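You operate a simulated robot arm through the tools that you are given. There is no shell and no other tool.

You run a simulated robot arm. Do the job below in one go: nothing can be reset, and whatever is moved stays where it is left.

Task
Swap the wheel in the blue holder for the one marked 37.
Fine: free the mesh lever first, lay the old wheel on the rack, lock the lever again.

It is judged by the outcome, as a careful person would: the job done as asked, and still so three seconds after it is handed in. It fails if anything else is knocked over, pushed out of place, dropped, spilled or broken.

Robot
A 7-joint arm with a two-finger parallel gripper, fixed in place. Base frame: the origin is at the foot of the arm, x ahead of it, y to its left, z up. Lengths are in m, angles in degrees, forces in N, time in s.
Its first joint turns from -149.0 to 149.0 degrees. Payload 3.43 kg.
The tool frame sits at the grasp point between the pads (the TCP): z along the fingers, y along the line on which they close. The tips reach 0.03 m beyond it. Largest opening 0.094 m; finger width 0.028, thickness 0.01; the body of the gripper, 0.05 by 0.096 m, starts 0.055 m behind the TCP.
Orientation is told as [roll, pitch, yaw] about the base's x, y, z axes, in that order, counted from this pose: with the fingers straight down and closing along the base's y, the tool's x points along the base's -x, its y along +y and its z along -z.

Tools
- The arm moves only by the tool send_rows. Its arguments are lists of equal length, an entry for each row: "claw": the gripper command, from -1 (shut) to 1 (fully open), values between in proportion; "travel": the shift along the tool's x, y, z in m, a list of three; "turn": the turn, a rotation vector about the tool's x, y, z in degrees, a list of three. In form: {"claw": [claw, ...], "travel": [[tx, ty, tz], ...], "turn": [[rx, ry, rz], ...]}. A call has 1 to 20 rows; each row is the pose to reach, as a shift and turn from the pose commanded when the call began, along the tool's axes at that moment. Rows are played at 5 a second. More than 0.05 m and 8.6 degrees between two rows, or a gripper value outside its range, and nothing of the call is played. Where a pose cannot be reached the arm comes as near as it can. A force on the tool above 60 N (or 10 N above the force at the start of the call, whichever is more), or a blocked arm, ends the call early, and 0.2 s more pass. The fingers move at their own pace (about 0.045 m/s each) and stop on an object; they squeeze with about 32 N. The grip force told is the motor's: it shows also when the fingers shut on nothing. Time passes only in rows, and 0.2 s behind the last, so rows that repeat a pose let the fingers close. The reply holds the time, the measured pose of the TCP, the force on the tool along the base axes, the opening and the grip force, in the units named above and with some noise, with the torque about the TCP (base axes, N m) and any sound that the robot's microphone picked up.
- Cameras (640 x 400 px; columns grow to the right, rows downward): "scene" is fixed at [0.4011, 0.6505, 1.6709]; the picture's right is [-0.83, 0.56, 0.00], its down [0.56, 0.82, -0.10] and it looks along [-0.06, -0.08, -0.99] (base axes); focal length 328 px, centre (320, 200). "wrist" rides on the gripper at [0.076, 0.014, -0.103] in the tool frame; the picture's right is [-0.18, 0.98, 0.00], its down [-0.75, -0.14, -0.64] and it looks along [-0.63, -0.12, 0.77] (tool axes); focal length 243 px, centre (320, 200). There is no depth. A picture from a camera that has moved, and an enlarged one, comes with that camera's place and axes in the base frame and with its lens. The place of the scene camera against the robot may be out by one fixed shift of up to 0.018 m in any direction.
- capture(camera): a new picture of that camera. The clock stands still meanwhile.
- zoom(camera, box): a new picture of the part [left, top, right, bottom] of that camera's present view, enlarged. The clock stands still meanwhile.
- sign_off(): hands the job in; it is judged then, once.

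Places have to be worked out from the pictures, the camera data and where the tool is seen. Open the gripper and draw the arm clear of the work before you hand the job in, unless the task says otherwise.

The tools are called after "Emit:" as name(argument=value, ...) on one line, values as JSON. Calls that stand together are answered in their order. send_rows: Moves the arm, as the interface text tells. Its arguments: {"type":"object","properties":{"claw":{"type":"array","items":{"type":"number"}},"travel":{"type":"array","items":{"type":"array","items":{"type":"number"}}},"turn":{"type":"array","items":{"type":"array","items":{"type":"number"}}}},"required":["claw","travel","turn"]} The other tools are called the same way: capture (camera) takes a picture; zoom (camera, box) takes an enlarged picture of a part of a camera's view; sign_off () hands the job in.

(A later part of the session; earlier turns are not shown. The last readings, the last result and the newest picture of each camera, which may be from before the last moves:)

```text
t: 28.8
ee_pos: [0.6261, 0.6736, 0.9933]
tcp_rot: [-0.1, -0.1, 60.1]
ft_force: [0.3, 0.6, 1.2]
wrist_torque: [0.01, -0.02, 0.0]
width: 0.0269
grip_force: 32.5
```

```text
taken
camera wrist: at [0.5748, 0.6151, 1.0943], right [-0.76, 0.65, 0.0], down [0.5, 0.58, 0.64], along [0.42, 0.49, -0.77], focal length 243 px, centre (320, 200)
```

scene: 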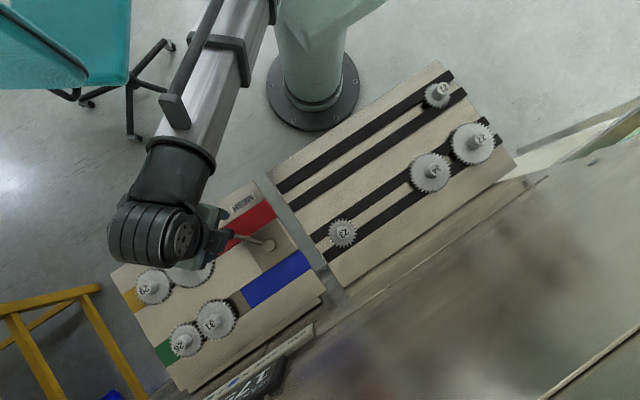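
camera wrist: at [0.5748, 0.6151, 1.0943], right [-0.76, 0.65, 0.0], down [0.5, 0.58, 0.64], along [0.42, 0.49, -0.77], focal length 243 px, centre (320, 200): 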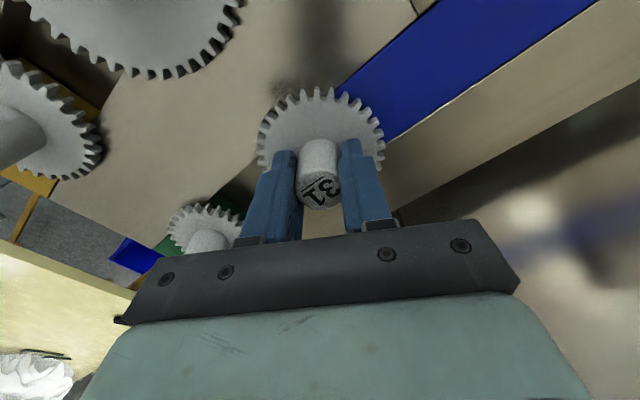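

Hub gripped (0.027 m) with almost no side load: the axis is at (0.626, 0.6735). I lift straight up slowly.

Emit:
send_rows(claw=[-1, -1, -1, -1, -1, -1], travel=[[0, 0, -0.008], [0, 0, -0.016], [0, 0, -0.026], [0, 0, -0.04], [0, 0, -0.055], [0, 0, -0.07]], turn=[[0, 0, 0], [0, 0, 0], [0, 0, 0], [0, 0, 0], [0, 0, 0], [0, 0, 0]])

Emit:
capture(camera="wrist")

Emit:
zoom(camera="scene", box=[110, 180, 330, 390])

```text
t: 30.2
ee_pos: [0.6273, 0.6719, 1.0612]
tcp_rot: [0.0, 0.0, 60.1]
ft_force: [0.1, -0.3, -1.9]
wrist_torque: [0.0, -0.02, -0.03]
width: 0.0269
grip_force: 32.6
```

```text
taken
camera wrist: at [0.5762, 0.6147, 1.1639], right [-0.76, 0.65, 0.0], down [0.5, 0.58, 0.64], along [0.42, 0.49, -0.77], focal length 243 px, centre (320, 200)
```

wrist: 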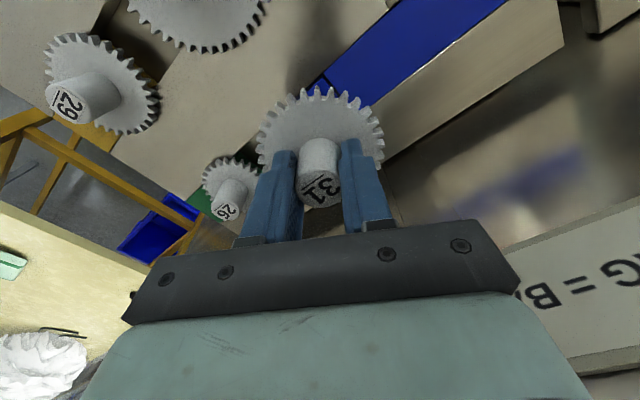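

```text
1.90 times, centred on (220, 285) of scene
camera zoom: at [0.4011, 0.6505, 1.6709], right [-0.83, 0.56, 0.0], down [0.56, 0.82, -0.1], along [-0.06, -0.08, -0.99], focal length 625 px, centre (510, 38)
```

zoom: 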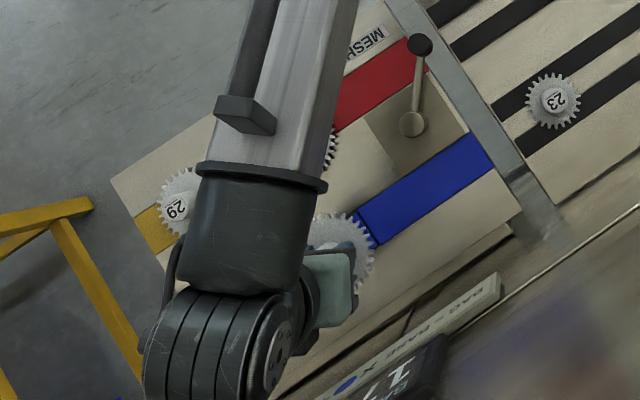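

Wheel 31 is off its stud. I raise a bit more and carry it over the empty near row of the rack, about (0.28, 0.541).

Emit:
send_rows(claw=[-1, -1, -1, -1, -1, -1, -1, -1, -1, -1, -1, -1], travel=[[0, 0, -0.015], [0, 0, -0.03], [0.0286, 0.0236, -0.03], [0.0573, 0.0471, -0.03], [0.0859, 0.0707, -0.03], [0.1146, 0.0942, -0.03], [0.1432, 0.1178, -0.03], [0.1718, 0.1414, -0.03], [0.2005, 0.1649, -0.03], [0.2291, 0.1885, -0.03], [0.2578, 0.212, -0.03], [0.2864, 0.2356, -0.03]], turn=[[0, 0, 0], [0, 0, 0], [0, 0, 0], [0, 0, 0], [0, 0, 0], [0, 0, 0], [0, 0, 0], [0, 0, 0], [0, 0, 0], [0, 0, 0], [0, 0, 0], [0, 0, 0]])

Emit:
capture(camera="wrist")

Emit:
capture(camera="scene")

```text
t: 32.6
ee_pos: [0.3231, 0.5615, 1.0939]
tcp_rot: [-0.1, -1.0, 60.5]
ft_force: [-2.1, 8.3, -10.0]
wrist_torque: [-0.32, -0.68, -0.49]
width: 0.0267
grip_force: 31.4
stopped in row 11: the force on the tool passed its limit at 70 N (the readings are from after the stop); the commanded pose is now the measured one
```

```text
taken
camera wrist: at [0.2708, 0.5025, 1.1933], right [-0.76, 0.64, 0.0], down [0.49, 0.58, 0.65], along [0.42, 0.5, -0.76], focal length 243 px, centre (320, 200)
```

wrist: 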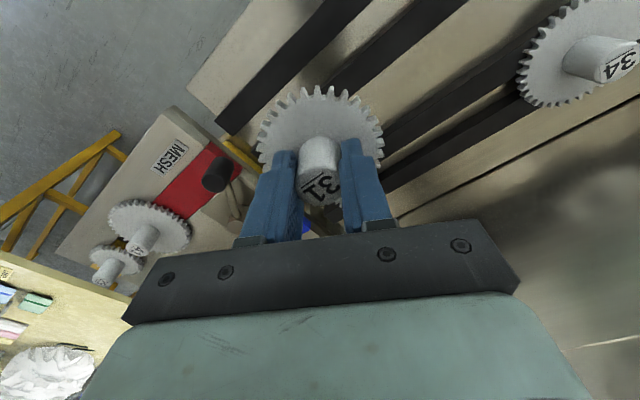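

```text
taken
```

scene: 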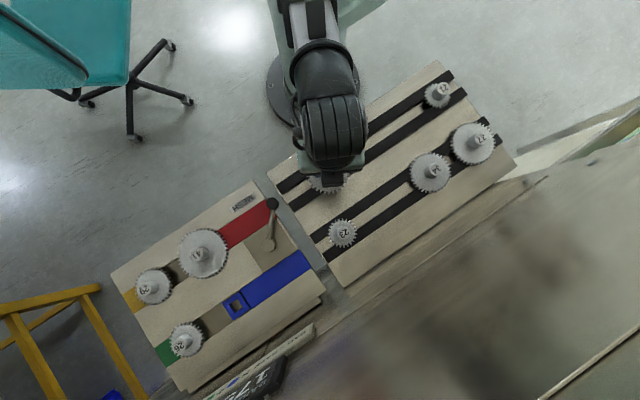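

The call stopped on a force spike although nothing lies in the path; I check the holder socket and surroundings in detail before continuing.

Emit:
zoom(camera="scene", box=[200, 260, 280, 330])

Emit:
zoom(camera="scene", box=[250, 100, 400, 220])

Emit:
zoom(camera="wrist", box=[220, 60, 420, 230])

```text
5.71 times, centred on (240, 295) of scene
camera zoom: at [0.4011, 0.6505, 1.6709], right [-0.83, 0.56, 0.0], down [0.56, 0.82, -0.1], along [-0.06, -0.08, -0.99], focal length 1876 px, centre (777, -343)
```

zoom: 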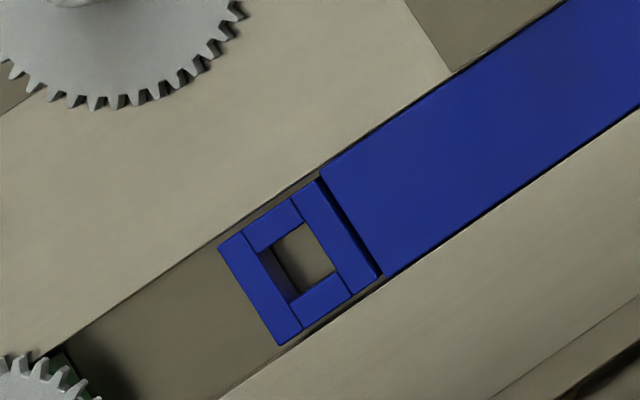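

```text
3.33 times, centred on (325, 160) of scene
camera zoom: at [0.4011, 0.6505, 1.6709], right [-0.83, 0.56, 0.0], down [0.56, 0.82, -0.1], along [-0.06, -0.08, -0.99], focal length 1094 px, centre (303, 333)
```

zoom: 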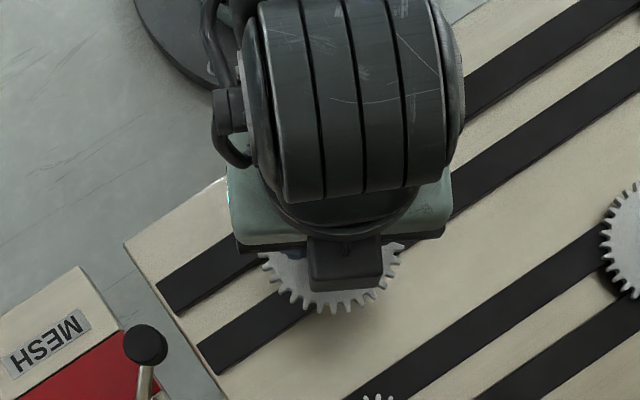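

```text
2.35 times, centred on (320, 145) of wrist
camera zoom: at [0.2708, 0.5025, 1.1933], right [-0.76, 0.64, 0.0], down [0.49, 0.58, 0.65], along [0.42, 0.5, -0.76], focal length 571 px, centre (320, 329)
```

zoom: 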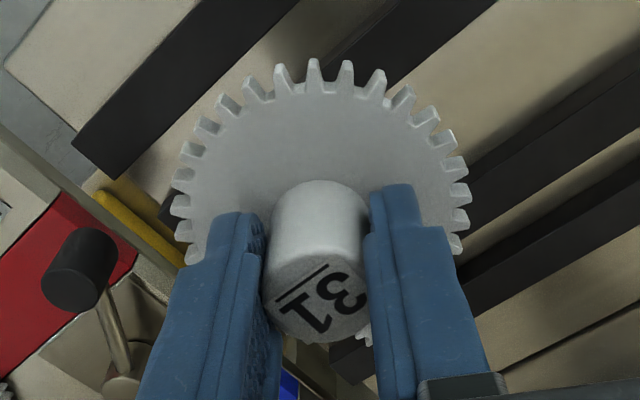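

The blue carriage is a block with a square socket aligned with the board, so the wheels carry a square shank and orientation matters. I compare label orientations of seated and racked wheels.

Emit:
zoom(camera="scene", box=[185, 235, 225, 275])

Emit:
zoom(camera="scene", box=[130, 265, 175, 310])

Emit:
zoom(camera="scene", box=[445, 115, 505, 170])

Emit:
zoom(camera="scene", box=[405, 145, 460, 195])

Emit:
zoom(camera="scene", box=[320, 210, 365, 255])

Emit:
zoom(camera="scene", box=[165, 320, 205, 360])

Emit:
zoom(camera="scene", box=[415, 75, 460, 115])

```text
10.00 times, centred on (205, 255) of scene
camera zoom: at [0.4011, 0.6505, 1.6709], right [-0.83, 0.56, 0.0], down [0.56, 0.82, -0.1], along [-0.06, -0.08, -0.99], focal length 3283 px, centre (1470, -350)
```

zoom: 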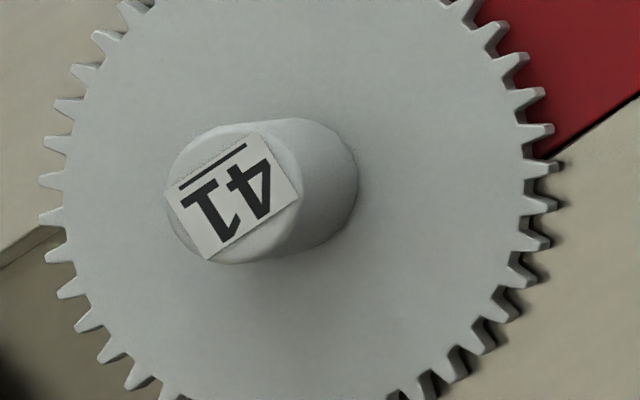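

```text
8.89 times, centred on (152, 288) of scene
camera zoom: at [0.4011, 0.6505, 1.6709], right [-0.83, 0.56, 0.0], down [0.56, 0.82, -0.1], along [-0.06, -0.08, -0.99], focal length 2918 px, centre (1809, -578)
```

zoom: 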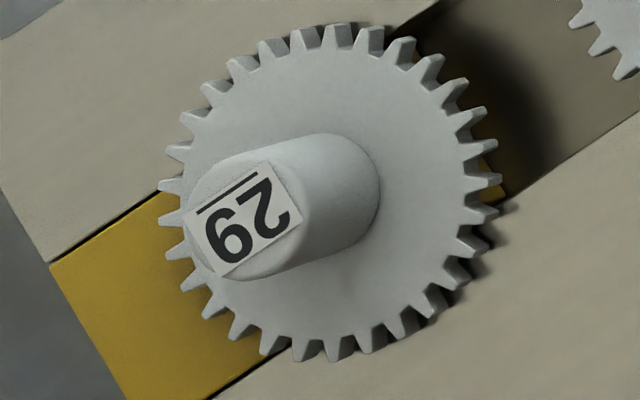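

```text
7.27 times, centred on (475, 142) of scene
camera zoom: at [0.4011, 0.6505, 1.6709], right [-0.83, 0.56, 0.0], down [0.56, 0.82, -0.1], along [-0.06, -0.08, -0.99], focal length 2388 px, centre (-807, 618)
```

zoom: 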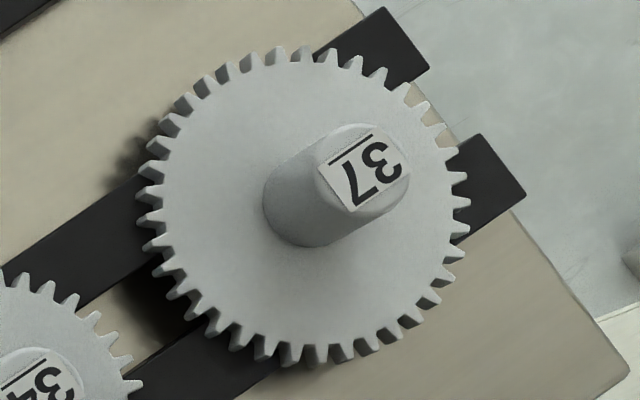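

```text
8.00 times, centred on (432, 170) of scene
camera zoom: at [0.4011, 0.6505, 1.6709], right [-0.83, 0.56, 0.0], down [0.56, 0.82, -0.1], along [-0.06, -0.08, -0.99], focal length 2627 px, centre (-580, 440)
```

zoom: 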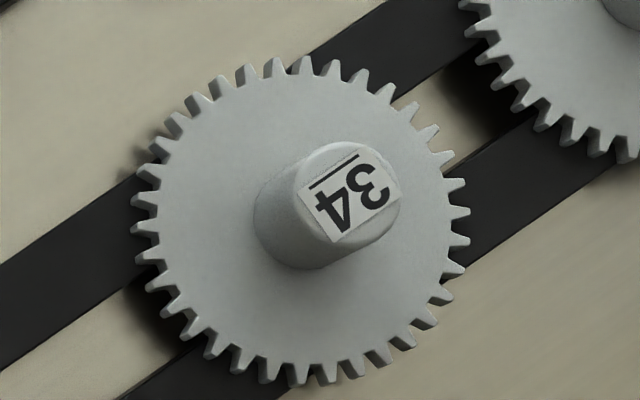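

```text
8.89 times, centred on (342, 232) of scene
camera zoom: at [0.4011, 0.6505, 1.6709], right [-0.83, 0.56, 0.0], down [0.56, 0.82, -0.1], along [-0.06, -0.08, -0.99], focal length 2918 px, centre (120, -89)
```

zoom: 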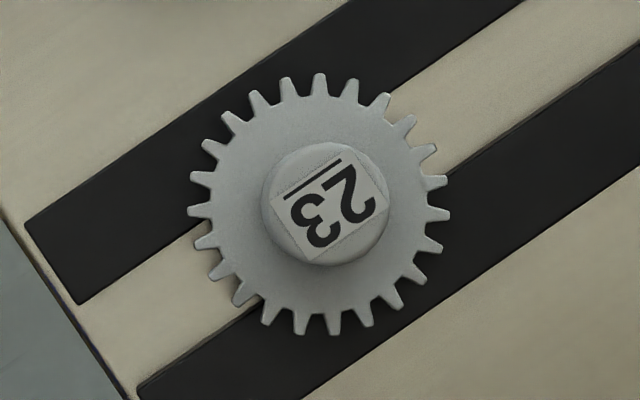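

```text
10.00 times, centred on (185, 340) of scene
camera zoom: at [0.4011, 0.6505, 1.6709], right [-0.83, 0.56, 0.0], down [0.56, 0.82, -0.1], along [-0.06, -0.08, -0.99], focal length 3283 px, centre (1670, -1200)
```

zoom: 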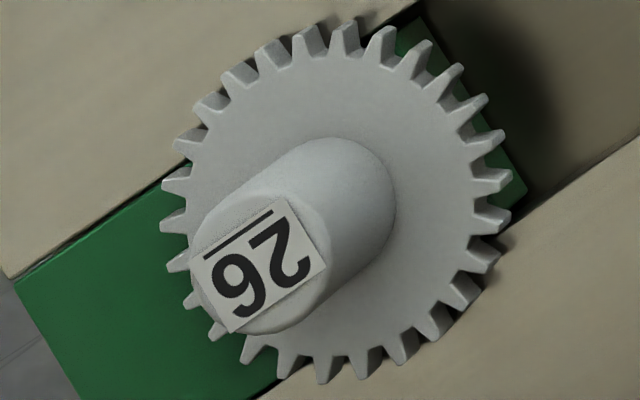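

```text
10.00 times, centred on (438, 95) of scene
camera zoom: at [0.4011, 0.6505, 1.6709], right [-0.83, 0.56, 0.0], down [0.56, 0.82, -0.1], along [-0.06, -0.08, -0.99], focal length 3283 px, centre (-855, 1250)
```

zoom: 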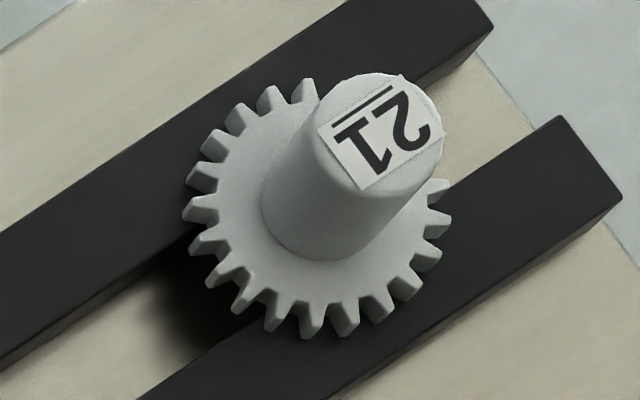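

All labels' underlines run along the board's x axis, so every wheel (and shank) shares one orientation: keeping the tool yaw constant between pick and place preserves alignment. The stop looks like the arm's inner reach limit at this height, so I level the tool, descend to z≈1.05 and go to about (0.32, 0.544).

Emit:
send_rows(claw=[-1, -1, -1, -1], travel=[[0, 0, 0.02], [0.002, -0.001, 0.044], [0.009, -0.003, 0.044], [0.0167, -0.006, 0.044]], turn=[[0, 0.5, 0.2], [0, 1, 0.4], [0, 1, 0.4], [0, 1, 0.4]])

Emit:
capture(camera="wrist")

Emit:
zoom(camera="scene", box=[250, 100, 400, 220])

```text
t: 33.6
ee_pos: [0.3191, 0.5447, 1.0485]
tcp_rot: [-0.2, 0.3, 60.2]
ft_force: [-0.1, 0.4, -0.9]
wrist_torque: [-0.02, -0.03, -0.01]
width: 0.027
grip_force: 32.1
```

```text
taken
camera wrist: at [0.2682, 0.4865, 1.1506], right [-0.76, 0.65, 0.0], down [0.5, 0.59, 0.64], along [0.42, 0.48, -0.77], focal length 243 px, centre (320, 200)
```

wrist: 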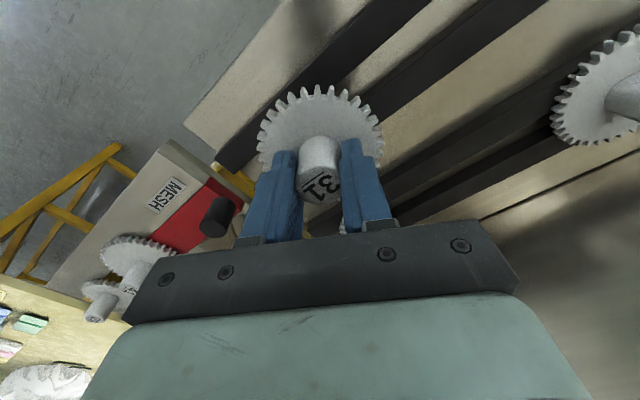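

```text
3.33 times, centred on (325, 160) of scene
camera zoom: at [0.4011, 0.6505, 1.6709], right [-0.83, 0.56, 0.0], down [0.56, 0.82, -0.1], along [-0.06, -0.08, -0.99], focal length 1094 px, centre (303, 333)
```

zoom: 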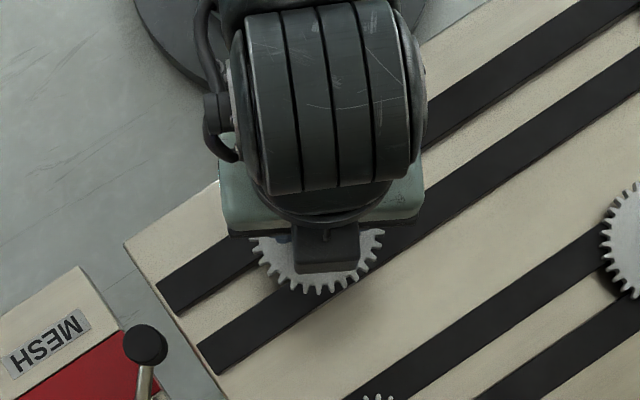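

I zoom to measure where the rails lie relative to the held wheel.

Emit:
zoom(camera="wrist", box=[180, 0, 460, 180])

```text
2.22 times, centred on (320, 90) of wrist
camera zoom: at [0.2682, 0.4865, 1.1506], right [-0.76, 0.65, 0.0], down [0.5, 0.59, 0.64], along [0.42, 0.48, -0.77], focal length 539 px, centre (320, 444)
```

zoom: 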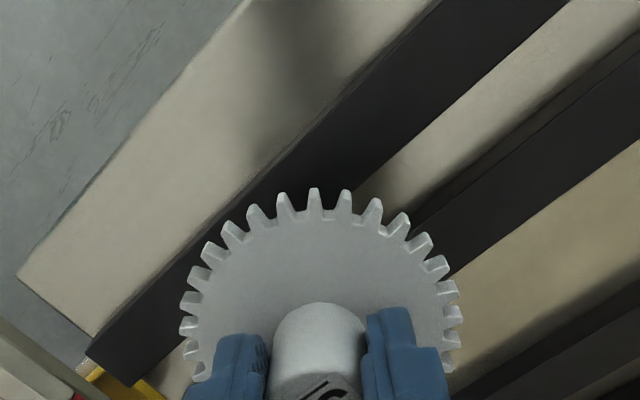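

Row A's gap centre works out at y≈0.542, rail tops ≈0.955. I fine-shift 2 mm and lower to just above expected entry.

Emit:
send_rows(claw=[-1, -1, -1], travel=[[0.0017, -0.001, 0.006], [0.0017, -0.001, 0.016], [0.0017, -0.001, 0.024]], turn=[[-0.2, -0.3, 0], [-0.2, -0.3, 0], [-0.2, -0.3, 0]])

Emit:
zoom(camera="wrist", box=[180, 0, 460, 180])

Emit:
zoom(camera="scene", box=[270, 130, 380, 220])

```text
t: 34.4
ee_pos: [0.32, 0.5436, 1.0243]
tcp_rot: [-0.1, 0.0, 60.2]
ft_force: [0.3, -0.6, -0.9]
wrist_torque: [-0.04, 0.03, 0.0]
width: 0.0269
grip_force: 31.6
```

```text
2.22 times, centred on (320, 90) of wrist
camera zoom: at [0.2692, 0.4847, 1.1265], right [-0.76, 0.65, 0.0], down [0.5, 0.58, 0.64], along [0.42, 0.49, -0.77], focal length 539 px, centre (320, 444)
```

zoom: 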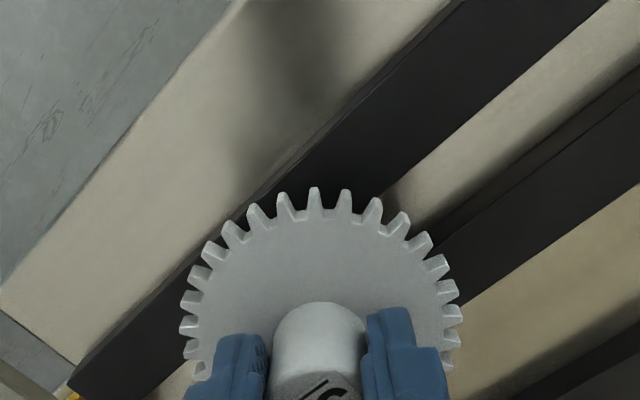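

```text
4.44 times, centred on (325, 175) of scene
camera zoom: at [0.4011, 0.6505, 1.6709], right [-0.83, 0.56, 0.0], down [0.56, 0.82, -0.1], along [-0.06, -0.08, -0.99], focal length 1459 px, centre (298, 311)
```

zoom: 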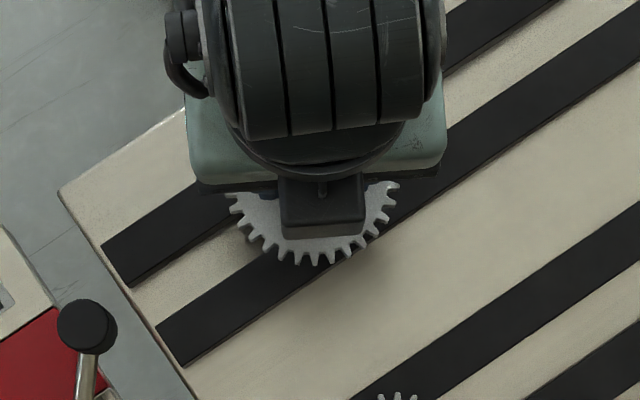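

The gap centre straddles y≈0.541–0.545 and the TCP is at 0.5436; I lower gently in small steps watching the vertical force.

Emit:
send_rows(claw=[-1, -1, -1], travel=[[0, 0, 0.003], [0, 0, 0.006], [0, 0, 0.009]], turn=[[0, 0, 0], [0, 0, 0], [0, 0, 0]])

```text
t: 35.2
ee_pos: [0.3211, 0.5433, 1.0149]
tcp_rot: [0.0, -0.1, 60.2]
ft_force: [-0.3, -0.3, -0.6]
wrist_torque: [0.03, -0.02, 0.01]
width: 0.027
grip_force: 32.0
```

Emit:
send_rows(claw=[-1, -1, -1], travel=[[0, 0, 0.002], [0, 0, 0.004], [0, 0, 0.006]], turn=[[0, 0, 0], [0, 0, 0], [0, 0, 0]])

Emit:
zoom(camera="wrist", box=[180, 0, 460, 180])

```text
t: 36.0
ee_pos: [0.3202, 0.5433, 1.0089]
tcp_rot: [0.0, -0.1, 60.1]
ft_force: [0.4, 0.0, -1.1]
wrist_torque: [0.02, 0.0, 0.01]
width: 0.027
grip_force: 32.0
```

```text
2.22 times, centred on (320, 90) of wrist
camera zoom: at [0.2685, 0.4846, 1.111], right [-0.76, 0.65, 0.0], down [0.5, 0.58, 0.64], along [0.42, 0.49, -0.77], focal length 539 px, centre (320, 444)
```

zoom: 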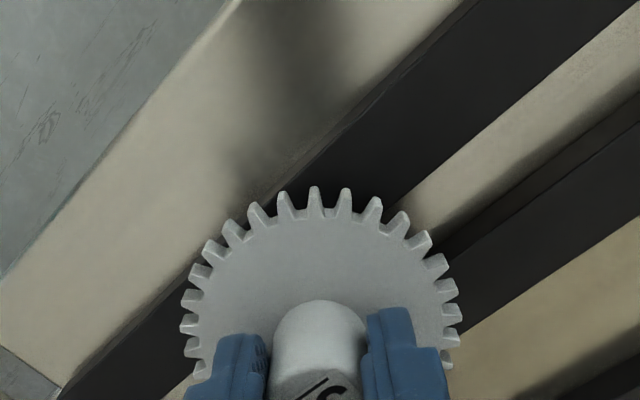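

No contact yet (force ≈ −1 N); I continue down in small steps.

Emit:
send_rows(claw=[-1, -1, -1, -1], travel=[[0, 0, 0.002], [0, 0, 0.004], [0, 0, 0.006], [0, 0, 0.008]], turn=[[0, 0, 0], [0, 0, 0], [0, 0, 0], [0, 0, 0]])

```text
t: 37.0
ee_pos: [0.319, 0.5432, 1.0026]
tcp_rot: [0.1, 0.1, 60.3]
ft_force: [0.0, 0.0, -1.1]
wrist_torque: [-0.02, 0.0, 0.0]
width: 0.0266
grip_force: 31.6
```

Still free; continuing in finer steps.

Emit:
send_rows(claw=[-1, -1, -1, -1], travel=[[0, 0, 0.0015], [0, 0, 0.003], [0, 0, 0.0045], [0, 0, 0.006]], turn=[[0, 0, 0], [0, 0, 0], [0, 0, 0], [0, 0, 0]])

Emit:
zoom(camera="wrist", box=[180, 0, 460, 180])

```text
t: 38.0
ee_pos: [0.3179, 0.5439, 0.9981]
tcp_rot: [-0.1, -0.2, 60.2]
ft_force: [-1.2, -2.1, 20.3]
wrist_torque: [0.01, 0.32, -0.03]
width: 0.0265
grip_force: 31.8
stopped in row 4: the force on the tool passed its limit at 64 N (the readings are from after the stop); the commanded pose is now the measured one
```

```text
2.22 times, centred on (320, 90) of wrist
camera zoom: at [0.2686, 0.4853, 1.1002], right [-0.76, 0.65, 0.0], down [0.5, 0.58, 0.65], along [0.42, 0.49, -0.76], focal length 539 px, centre (320, 444)
```

zoom: 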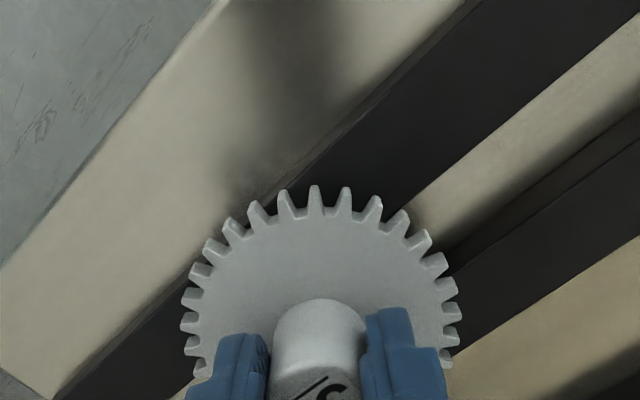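

Contact at TCP z≈0.998, near the expected seated height. I check in the scene and wrist views whether the disc lies on the rails.

Emit:
zoom(camera="scene", box=[290, 150, 370, 215])

Emit:
capture(camera="wrist")

```text
6.15 times, centred on (330, 182) of scene
camera zoom: at [0.4011, 0.6505, 1.6709], right [-0.83, 0.56, 0.0], down [0.56, 0.82, -0.1], along [-0.06, -0.08, -0.99], focal length 2020 px, centre (258, 308)
```

zoom: 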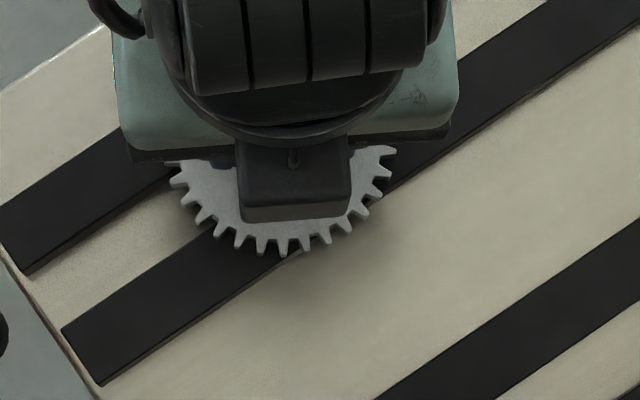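

```text
taken
camera wrist: at [0.2686, 0.4853, 1.1002], right [-0.76, 0.65, 0.0], down [0.5, 0.58, 0.65], along [0.42, 0.49, -0.76], focal length 243 px, centre (320, 200)
```

wrist: 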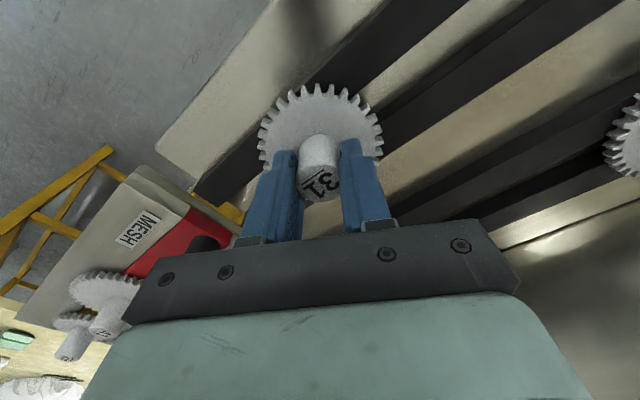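

To tell whether the shank is in the slot (rather than standing on a rail), I lift 1 mm and try a gentle 3 mm sideways shift in y, then back.

Emit:
send_rows(claw=[-1, -1, -1], travel=[[0, 0, -0.001], [-0.0013, 0.00075, -0.001], [-0.0026, 0.0015, -0.001]], turn=[[0, 0, 0], [0, 0, 0], [0, 0, 0]])

```text
t: 38.8
ee_pos: [0.3206, 0.5481, 0.9999]
tcp_rot: [-0.1, -0.3, 60.1]
ft_force: [0.4, -6.2, 18.3]
wrist_torque: [-0.28, -0.2, -0.03]
width: 0.0267
grip_force: 31.9
```

Emit:
send_rows(claw=[-1, -1, -1], travel=[[0, 0, -0.0015], [0, 0, -0.003], [0, 0, -0.003]], turn=[[0, 0, 0], [0, 0, 0], [0, 0, 0]])

```text
t: 39.6
ee_pos: [0.3183, 0.5492, 1.0011]
tcp_rot: [0.1, -0.2, 60.2]
ft_force: [-0.7, -0.8, -0.8]
wrist_torque: [-0.09, -0.03, -0.03]
width: 0.0269
grip_force: 32.2
```

Free of contact 1–3 mm above; I push a further 4 mm in +y: if nothing resists, the shank is above the rails.

Emit:
send_rows(claw=[-1, -1, -1], travel=[[-0.0015, 0.0009, 0], [-0.0035, 0.002, 0], [-0.0035, 0.002, 0]], turn=[[0, 0, 0], [0, 0, 0], [0, 0, 0]])

```text
t: 40.4
ee_pos: [0.32, 0.549, 1.0016]
tcp_rot: [-0.1, 0.1, 60.0]
ft_force: [1.6, -25.8, -0.3]
wrist_torque: [-1.3, -0.13, -0.03]
width: 0.0265
grip_force: 31.8
```

The shank presses the +y rail wall (force −26 N, acting ~5 cm below the TCP), so it is inside the slot and the disc contact at 0.998 was the seat. I re-centre, lower to the seat and release.

Emit:
send_rows(claw=[-1, -1, -1, -1], travel=[[0.003, -0.0017, 0], [0.0065, -0.0037, 0], [0.0065, -0.0037, 0.002], [0.0065, -0.0037, 0.0035]], turn=[[0, 0, 0], [0, 0, 0], [0, 0, 0], [0, 0, 0]])

```text
t: 41.4
ee_pos: [0.3185, 0.5451, 0.9982]
tcp_rot: [0.1, -0.5, 60.3]
ft_force: [-4.5, 6.3, 20.5]
wrist_torque: [0.39, -0.46, 0.15]
width: 0.0267
grip_force: 32.0
```

Seated (20 N contact). I open and then rise clear.

Emit:
send_rows(claw=[-0.5, 0.2, 0.4, 0.4, 0.4, 0.4, 0.4], travel=[[0, 0, -0.001], [0, 0, -0.001], [0, 0, -0.001], [0, 0, -0.001], [0, 0, -0.015], [0, 0, -0.035], [0, 0, -0.05]], turn=[[0, 0, 0], [0, 0, 0], [0, 0, 0], [0, 0, 0], [0, 0, 0], [0, 0, 0], [0, 0, 0]])

Emit:
capture(camera="wrist")

```text
t: 43.0
ee_pos: [0.3182, 0.5444, 1.0479]
tcp_rot: [-0.1, -0.1, 60.2]
ft_force: [0.1, 0.4, -0.2]
wrist_torque: [-0.01, 0.02, 0.01]
width: 0.0657
grip_force: 0.1
```

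```text
taken
camera wrist: at [0.2686, 0.4855, 1.1499], right [-0.76, 0.65, 0.0], down [0.5, 0.58, 0.64], along [0.42, 0.49, -0.77], focal length 243 px, centre (320, 200)
```

wrist: 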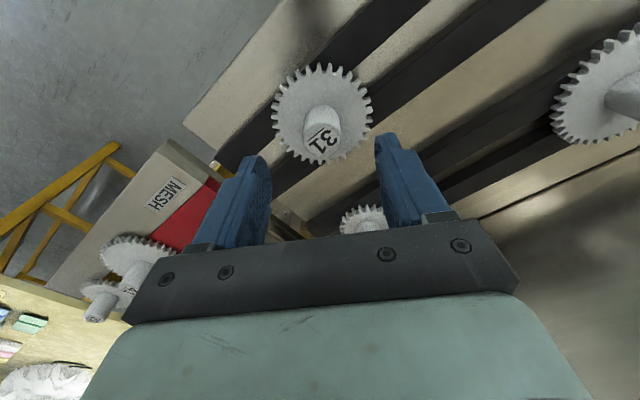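

Wheel 31 lies flat on the rack rails. Next I go over wheel 37, about (0.003, 0.672), at safe height with the same yaw.

Emit:
send_rows(claw=[0.4, 0.4, 0.4, 0.4, 0.4, 0.4, 0.4, 0.4, 0.4, 0.4], travel=[[0, 0, -0.006], [0.005, 0.037, -0.01], [0.01, 0.075, -0.01], [0.015, 0.112, -0.01], [0.02, 0.15, -0.01], [0.025, 0.187, -0.01], [0.03, 0.225, -0.01], [0.035, 0.262, -0.01], [0.04, 0.3, -0.01], [0.0455, 0.337, -0.01]], turn=[[0, 0, 0], [0, 0, 0], [0, 0, 0], [0, 0, 0], [0, 0, 0], [0, 0, 0], [0, 0, 0], [0, 0, 0], [0, 0, 0], [0, 0, 0]])

Emit:
capture(camera="wrist")

Emit:
capture(camera="scene")

```text
t: 45.2
ee_pos: [0.0016, 0.6725, 1.0565]
tcp_rot: [-0.1, -0.1, 60.2]
ft_force: [-0.6, 0.1, -0.2]
wrist_torque: [-0.01, 0.0, -0.03]
width: 0.0658
grip_force: 0.0
```

```text
taken
camera wrist: at [-0.0479, 0.6137, 1.1581], right [-0.76, 0.65, 0.0], down [0.5, 0.58, 0.64], along [0.42, 0.49, -0.76], focal length 243 px, centre (320, 200)
```

wrist: 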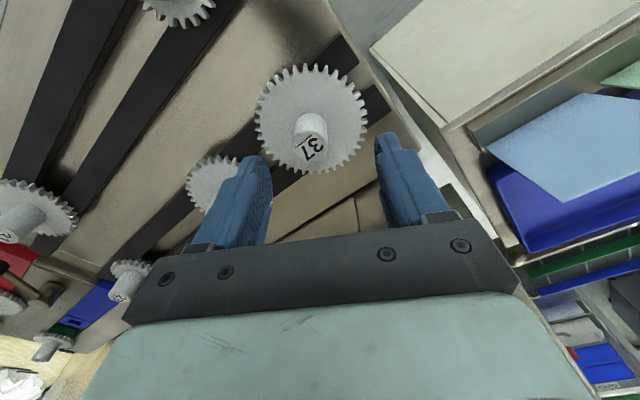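

```text
taken
```

scene: 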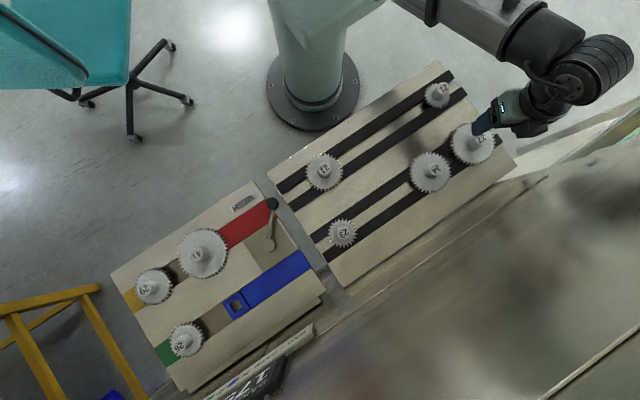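

Emit:
zoom(camera="wrist", box=[240, 50, 400, 200])

```text
2.67 times, centred on (320, 125) of wrist
camera zoom: at [-0.0479, 0.6137, 1.1581], right [-0.76, 0.65, 0.0], down [0.5, 0.58, 0.64], along [0.42, 0.49, -0.76], focal length 647 px, centre (320, 400)
```

zoom: 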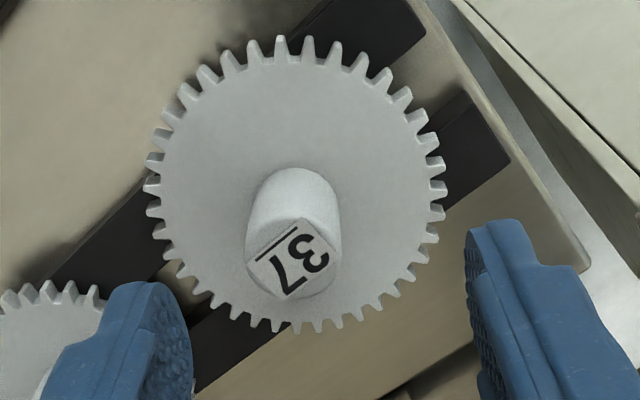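

Wheel 37's hub is a bit further in x; estimate (0.0125, 0.673). I shift there, slightly lower, and re-measure.

Emit:
send_rows(claw=[0.4, 0.4, 0.4], travel=[[-0.003, -0.005, 0.005], [-0.0059, -0.0093, 0.012], [-0.0059, -0.0093, 0.012]], turn=[[0, 0, 0], [0, 0, 0], [0, 0, 0]])

Emit:
zoom(camera="wrist", box=[240, 50, 400, 200])

```text
t: 46.0
ee_pos: [0.0138, 0.6729, 1.0458]
tcp_rot: [-0.1, -0.3, 60.1]
ft_force: [-0.2, -0.6, -0.3]
wrist_torque: [0.02, 0.0, 0.01]
width: 0.0659
grip_force: 0.0
```

```text
2.67 times, centred on (320, 125) of wrist
camera zoom: at [-0.0359, 0.6147, 1.1473], right [-0.76, 0.65, 0.0], down [0.5, 0.58, 0.64], along [0.42, 0.49, -0.76], focal length 647 px, centre (320, 400)
```

zoom: 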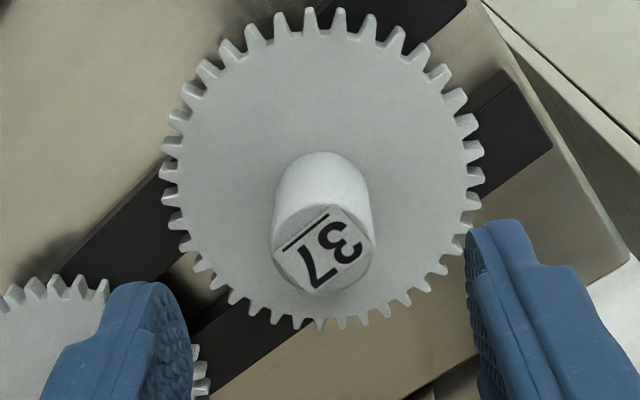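

Hub is centred under the TCP at the expected height (top ≈0.995). I narrow the opening slightly, descend to TCP z≈0.998 and close.

Emit:
send_rows(claw=[0.15, 0.15, 0.15, 0.15, -0.4, -1, -1, -1], travel=[[0, 0, 0], [0, 0, 0.02], [0, 0, 0.038], [0, 0, 0.0475], [0, 0, 0.0475], [0, 0, 0.0475], [0, 0, 0.0475], [0, 0, 0.0475]], turn=[[0, 0, 0], [0, 0, 0], [0, 0, 0], [0, 0, 0], [0, 0, 0], [0, 0, 0], [0, 0, 0], [0, 0, 0]])

Emit:
capture(camera="wrist")

```text
t: 47.8
ee_pos: [0.0159, 0.6718, 1.0001]
tcp_rot: [-0.1, -0.2, 60.2]
ft_force: [0.5, 1.1, 0.3]
wrist_torque: [-0.02, -0.03, -0.02]
width: 0.0266
grip_force: 31.9
```

```text
taken
camera wrist: at [-0.0351, 0.6131, 1.1008], right [-0.76, 0.65, 0.0], down [0.5, 0.58, 0.64], along [0.42, 0.49, -0.76], focal length 243 px, centre (320, 200)
```

wrist: 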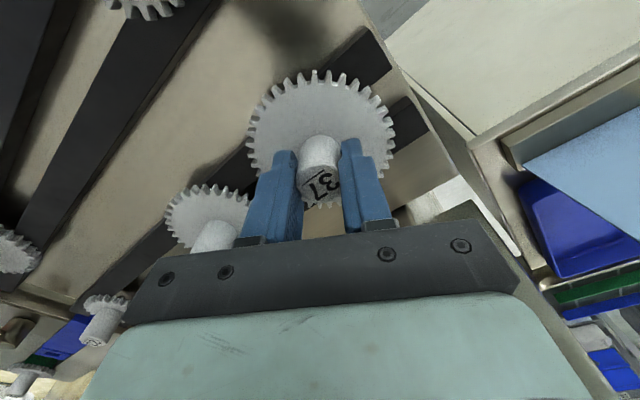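

Gripped 37 (width 0.0266). I lift straight up slowly.

Emit:
send_rows(claw=[-1, -1, -1, -1, -1], travel=[[0, 0, -0.008], [0, 0, -0.018], [0, 0, -0.03], [0, 0, -0.045], [0, 0, -0.057]], turn=[[0, 0, 0], [0, 0, 0], [0, 0, 0], [0, 0, 0], [0, 0, 0]])

Emit:
capture(camera="wrist")

Emit:
zoom(camera="scene", box=[270, 60, 520, 290])

```text
t: 49.0
ee_pos: [0.0158, 0.6737, 1.0564]
tcp_rot: [0.0, -0.3, 60.2]
ft_force: [-1.1, -1.0, 0.0]
wrist_torque: [-0.01, 0.02, 0.01]
width: 0.0267
grip_force: 32.0
```

```text
taken
camera wrist: at [-0.0351, 0.6141, 1.1576], right [-0.76, 0.65, 0.0], down [0.5, 0.58, 0.64], along [0.42, 0.49, -0.76], focal length 243 px, centre (320, 200)
```

wrist: 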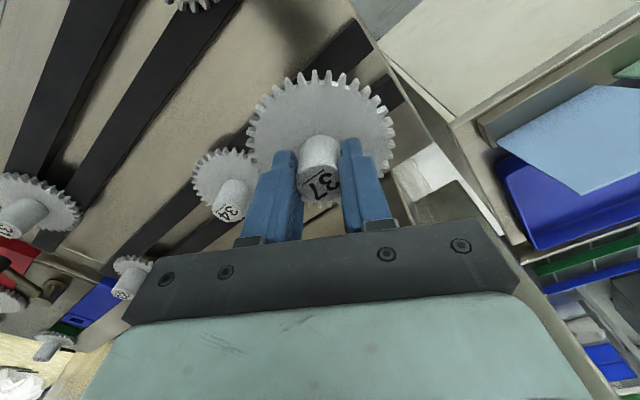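

```text
1.74 times, centred on (395, 175) of scene
camera zoom: at [0.4011, 0.6505, 1.6709], right [-0.83, 0.56, 0.0], down [0.56, 0.82, -0.1], along [-0.06, -0.08, -0.99], focal length 571 px, centre (190, 244)
```

zoom: 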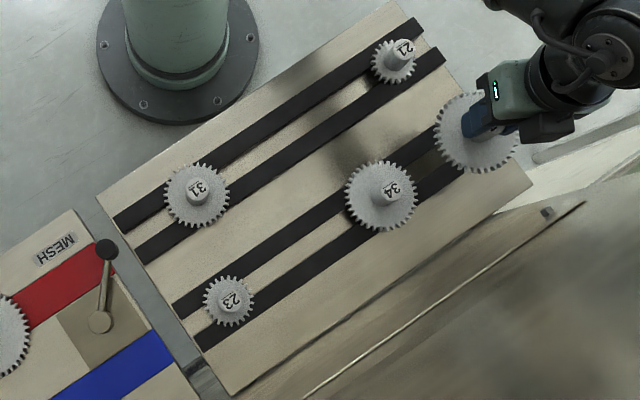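

37 is lifted. The held wheel must clear the hubs of 34 and 23, so I move outward while rising, then traverse to above the blue socket at ≈(0.6265, 0.6735).

Emit:
send_rows(claw=[-1, -1, -1, -1, -1, -1, -1, -1, -1, -1, -1, -1, -1, -1, -1, -1, -1, -1], travel=[[-0.02, 0.0115, -0.018], [-0.04, 0.023, -0.036], [-0.0574, -0.0113, -0.036], [-0.0747, -0.0457, -0.036], [-0.0921, -0.08, -0.036], [-0.1094, -0.1144, -0.036], [-0.1268, -0.1487, -0.036], [-0.1442, -0.183, -0.036], [-0.1615, -0.2174, -0.036], [-0.1789, -0.2517, -0.036], [-0.1962, -0.2861, -0.036], [-0.2136, -0.3204, -0.036], [-0.2285, -0.3552, -0.036], [-0.2434, -0.3901, -0.036], [-0.2583, -0.425, -0.036], [-0.2732, -0.4598, -0.036], [-0.2881, -0.4947, -0.036], [-0.303, -0.5295, -0.036]], turn=[[0, 0, 0], [0, 0, 0], [0, 0, 0], [0, 0, 0], [0, 0, 0], [0, 0, 0], [0, 0, 0], [0, 0, 0], [0, 0, 0], [0, 0, 0], [0, 0, 0], [0, 0, 0], [0, 0, 0], [0, 0, 0], [0, 0, 0], [0, 0, 0], [0, 0, 0], [0, 0, 0]])

Emit:
capture(camera="wrist")

Emit:
capture(camera="scene")

```text
t: 52.8
ee_pos: [0.6254, 0.6724, 1.0931]
tcp_rot: [0.0, -0.2, 60.2]
ft_force: [-0.8, 0.1, -1.4]
wrist_torque: [0.04, -0.01, -0.01]
width: 0.0268
grip_force: 31.3
```

```text
taken
camera wrist: at [0.5761, 0.6134, 1.1945], right [-0.76, 0.65, 0.0], down [0.5, 0.58, 0.64], along [0.42, 0.49, -0.76], focal length 243 px, centre (320, 200)
```

wrist: 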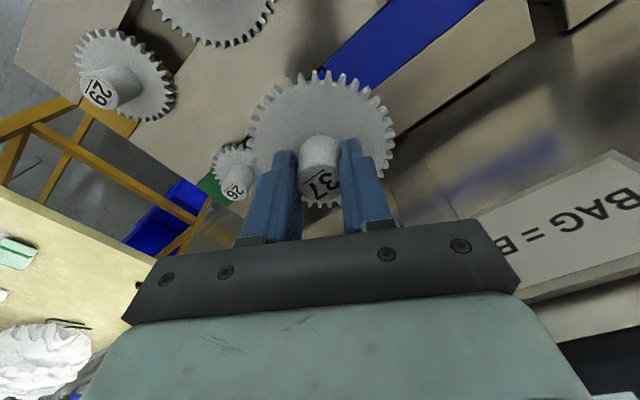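

```text
taken
```

scene: 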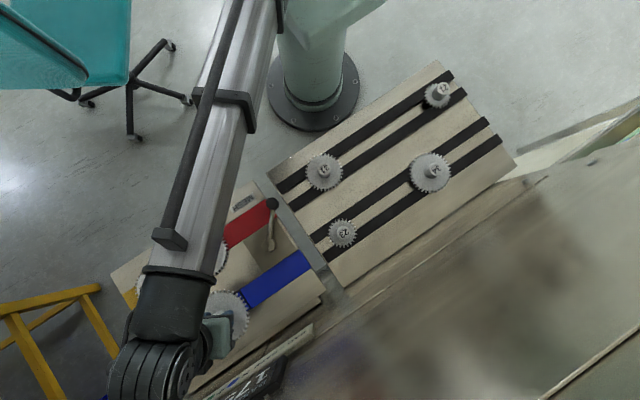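

I compare the way 37 sits in the fingers with how 31 sat, using the same zoom.

Emit:
zoom(camera="wrist", box=[220, 60, 420, 230])

```text
2.35 times, centred on (320, 145) of wrist
camera zoom: at [0.5761, 0.6134, 1.1945], right [-0.76, 0.65, 0.0], down [0.5, 0.58, 0.64], along [0.42, 0.49, -0.76], focal length 571 px, centre (320, 329)
```

zoom: 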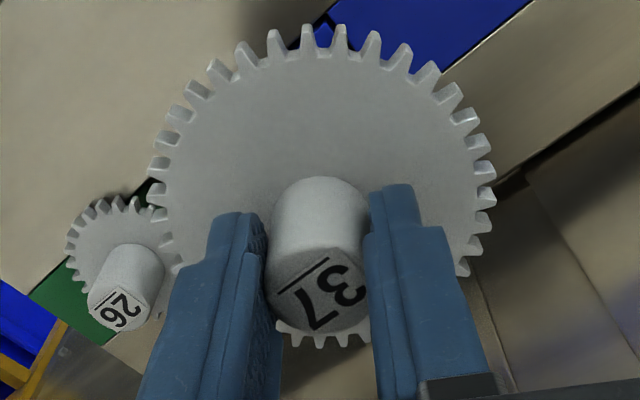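

37 sits within ~1–2 mm the same way. I shift ~1 mm and lower to just above the socket, then proceed in small steps watching forces.

Emit:
send_rows(claw=[-1, -1, -1, -1], travel=[[-0.0014, -0.0004, 0.02], [-0.0014, -0.0004, 0.04], [-0.0014, -0.0004, 0.06], [-0.0014, -0.0004, 0.07]], turn=[[0, 0, 0], [0, -0.1, 0], [0, 0.1, 0], [0, 0.2, 0]])

Emit:
zoom(camera="wrist", box=[180, 0, 460, 180])

Emit:
zoom(camera="scene", box=[180, 250, 310, 350])

```text
t: 53.8
ee_pos: [0.6275, 0.6733, 1.0233]
tcp_rot: [-0.1, -0.1, 60.2]
ft_force: [0.2, 0.4, -0.5]
wrist_torque: [0.02, 0.0, -0.02]
width: 0.0266
grip_force: 31.8
```

```text
2.22 times, centred on (320, 90) of wrist
camera zoom: at [0.576, 0.6154, 1.1239], right [-0.76, 0.65, 0.0], down [0.5, 0.58, 0.64], along [0.42, 0.49, -0.77], focal length 539 px, centre (320, 444)
```

zoom: 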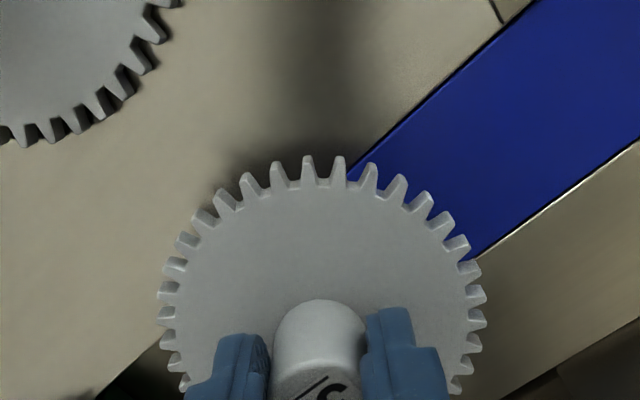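

```text
4.00 times, centred on (245, 300) of scene
camera zoom: at [0.4011, 0.6505, 1.6709], right [-0.83, 0.56, 0.0], down [0.56, 0.82, -0.1], along [-0.06, -0.08, -0.99], focal length 1313 px, centre (620, -200)
```

zoom: 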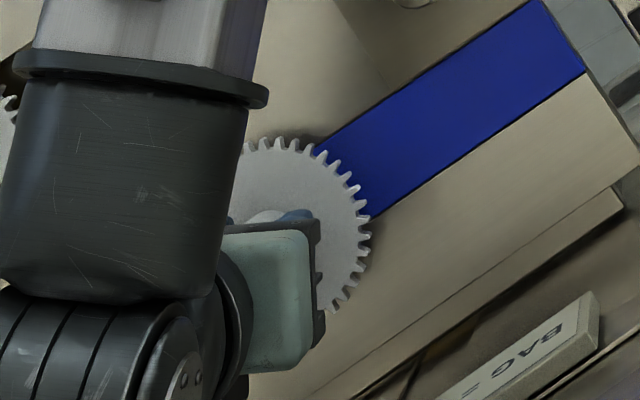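

Position (0.627, 0.6735, 1.023), no contact. I lower in small steps.

Emit:
send_rows(claw=[-1, -1, -1, -1, -1], travel=[[0, 0, 0.002], [0, 0, 0.004], [0, 0, 0.006], [0, 0, 0.008], [0, 0, 0.01]], turn=[[0, 0, 0], [0, 0, 0], [0, 0, 0], [0, 0, 0], [0, 0, 0]])

```text
t: 55.0
ee_pos: [0.6266, 0.6738, 1.0118]
tcp_rot: [0.1, 0.0, 60.2]
ft_force: [0.8, -0.2, -0.9]
wrist_torque: [0.01, -0.02, 0.0]
width: 0.0268
grip_force: 31.8
```

Emit:
send_rows(claw=[-1, -1, -1, -1, -1], travel=[[0, 0, 0.0015], [0, 0, 0.003], [0, 0, 0.0045], [0, 0, 0.006], [0, 0, 0.0075]], turn=[[0, 0, 0], [0, 0, 0], [0, 0, 0], [0, 0, 0], [0, 0, 0]])

```text
t: 56.2
ee_pos: [0.6263, 0.6727, 1.0039]
tcp_rot: [0.0, 0.0, 60.2]
ft_force: [-0.2, 0.8, -1.2]
wrist_torque: [0.0, -0.02, -0.02]
width: 0.0265
grip_force: 32.1
```

No resistance yet at 1.004; continuing down to the expected seat at ≈0.993.

Emit:
send_rows(claw=[-1, -1, -1, -1, -1], travel=[[0, 0, 0.0015], [0, 0, 0.003], [0, 0, 0.0045], [0, 0, 0.006], [0, 0, 0.0075]], turn=[[0, 0, 0], [0, 0, 0], [0, 0, 0], [0, 0, 0], [0, 0, 0]])

```text
t: 57.4
ee_pos: [0.6268, 0.6728, 1.0]
tcp_rot: [-0.1, -0.1, 60.2]
ft_force: [2.4, 3.9, 37.0]
wrist_torque: [0.29, -0.02, -0.01]
width: 0.0265
grip_force: 31.5
```

Contact ~6 mm above the expected seat: the shank stands on the socket rim, pressure centre toward −x/+y. I ease off and search by small shifts, first +x.

Emit:
send_rows(claw=[-1, -1, -1], travel=[[0, 0, -0.001], [-0.0005, -0.00087, -0.001], [-0.001, -0.00174, -0.001]], turn=[[0, 0, 0], [0, 0, 0], [0, 0, 0]])

```text
t: 58.2
ee_pos: [0.6269, 0.6731, 0.9999]
tcp_rot: [0.0, -0.1, 60.2]
ft_force: [-3.4, 2.8, 38.5]
wrist_torque: [0.2, 0.2, -0.03]
width: 0.0267
grip_force: 31.7
```

Emit:
send_rows(claw=[-1, -1, -1], travel=[[0, 0, -0.001], [0, 0, -0.002], [0, 0, -0.002]], turn=[[0, 0, 0], [0, 0, 0], [0, 0, 0]])

```text
t: 59.0
ee_pos: [0.6276, 0.6728, 1.0007]
tcp_rot: [0.1, 0.0, 60.2]
ft_force: [-3.0, 0.5, 18.3]
wrist_torque: [0.15, 0.22, 0.0]
width: 0.0266
grip_force: 31.8
```

Torque now indicates the rim supports the shank on its +y side; I shift 1.5 mm toward −y.

Emit:
send_rows(claw=[-1, -1, -1], travel=[[0.0006, -0.0004, 0], [0.0013, -0.00075, 0], [0.0013, -0.00075, 0]], turn=[[0, 0, 0], [0, 0, 0], [0, 0, 0]])

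```text
t: 59.8
ee_pos: [0.6294, 0.6736, 1.0001]
tcp_rot: [0.1, -0.1, 60.1]
ft_force: [-3.5, 9.4, 6.6]
wrist_torque: [0.54, 0.18, -0.03]
width: 0.0269
grip_force: 31.5
```

Vertical force dropped while side walls now push back — the shank seems to be entering. I press down gently, backing off the −y shift by half.

Emit:
send_rows(claw=[-1, -1, -1], travel=[[-0.0005, 0.0003, 0.001], [-0.0005, 0.0003, 0.002], [-0.0005, 0.0003, 0.003]], turn=[[0, 0, 0], [0, 0, 0], [0, 0, 0]])

```text
t: 60.6
ee_pos: [0.6268, 0.6726, 0.9995]
tcp_rot: [0.0, -0.2, 60.3]
ft_force: [-2.3, 10.6, 37.7]
wrist_torque: [0.57, 0.24, -0.05]
width: 0.0265
grip_force: 31.9
```

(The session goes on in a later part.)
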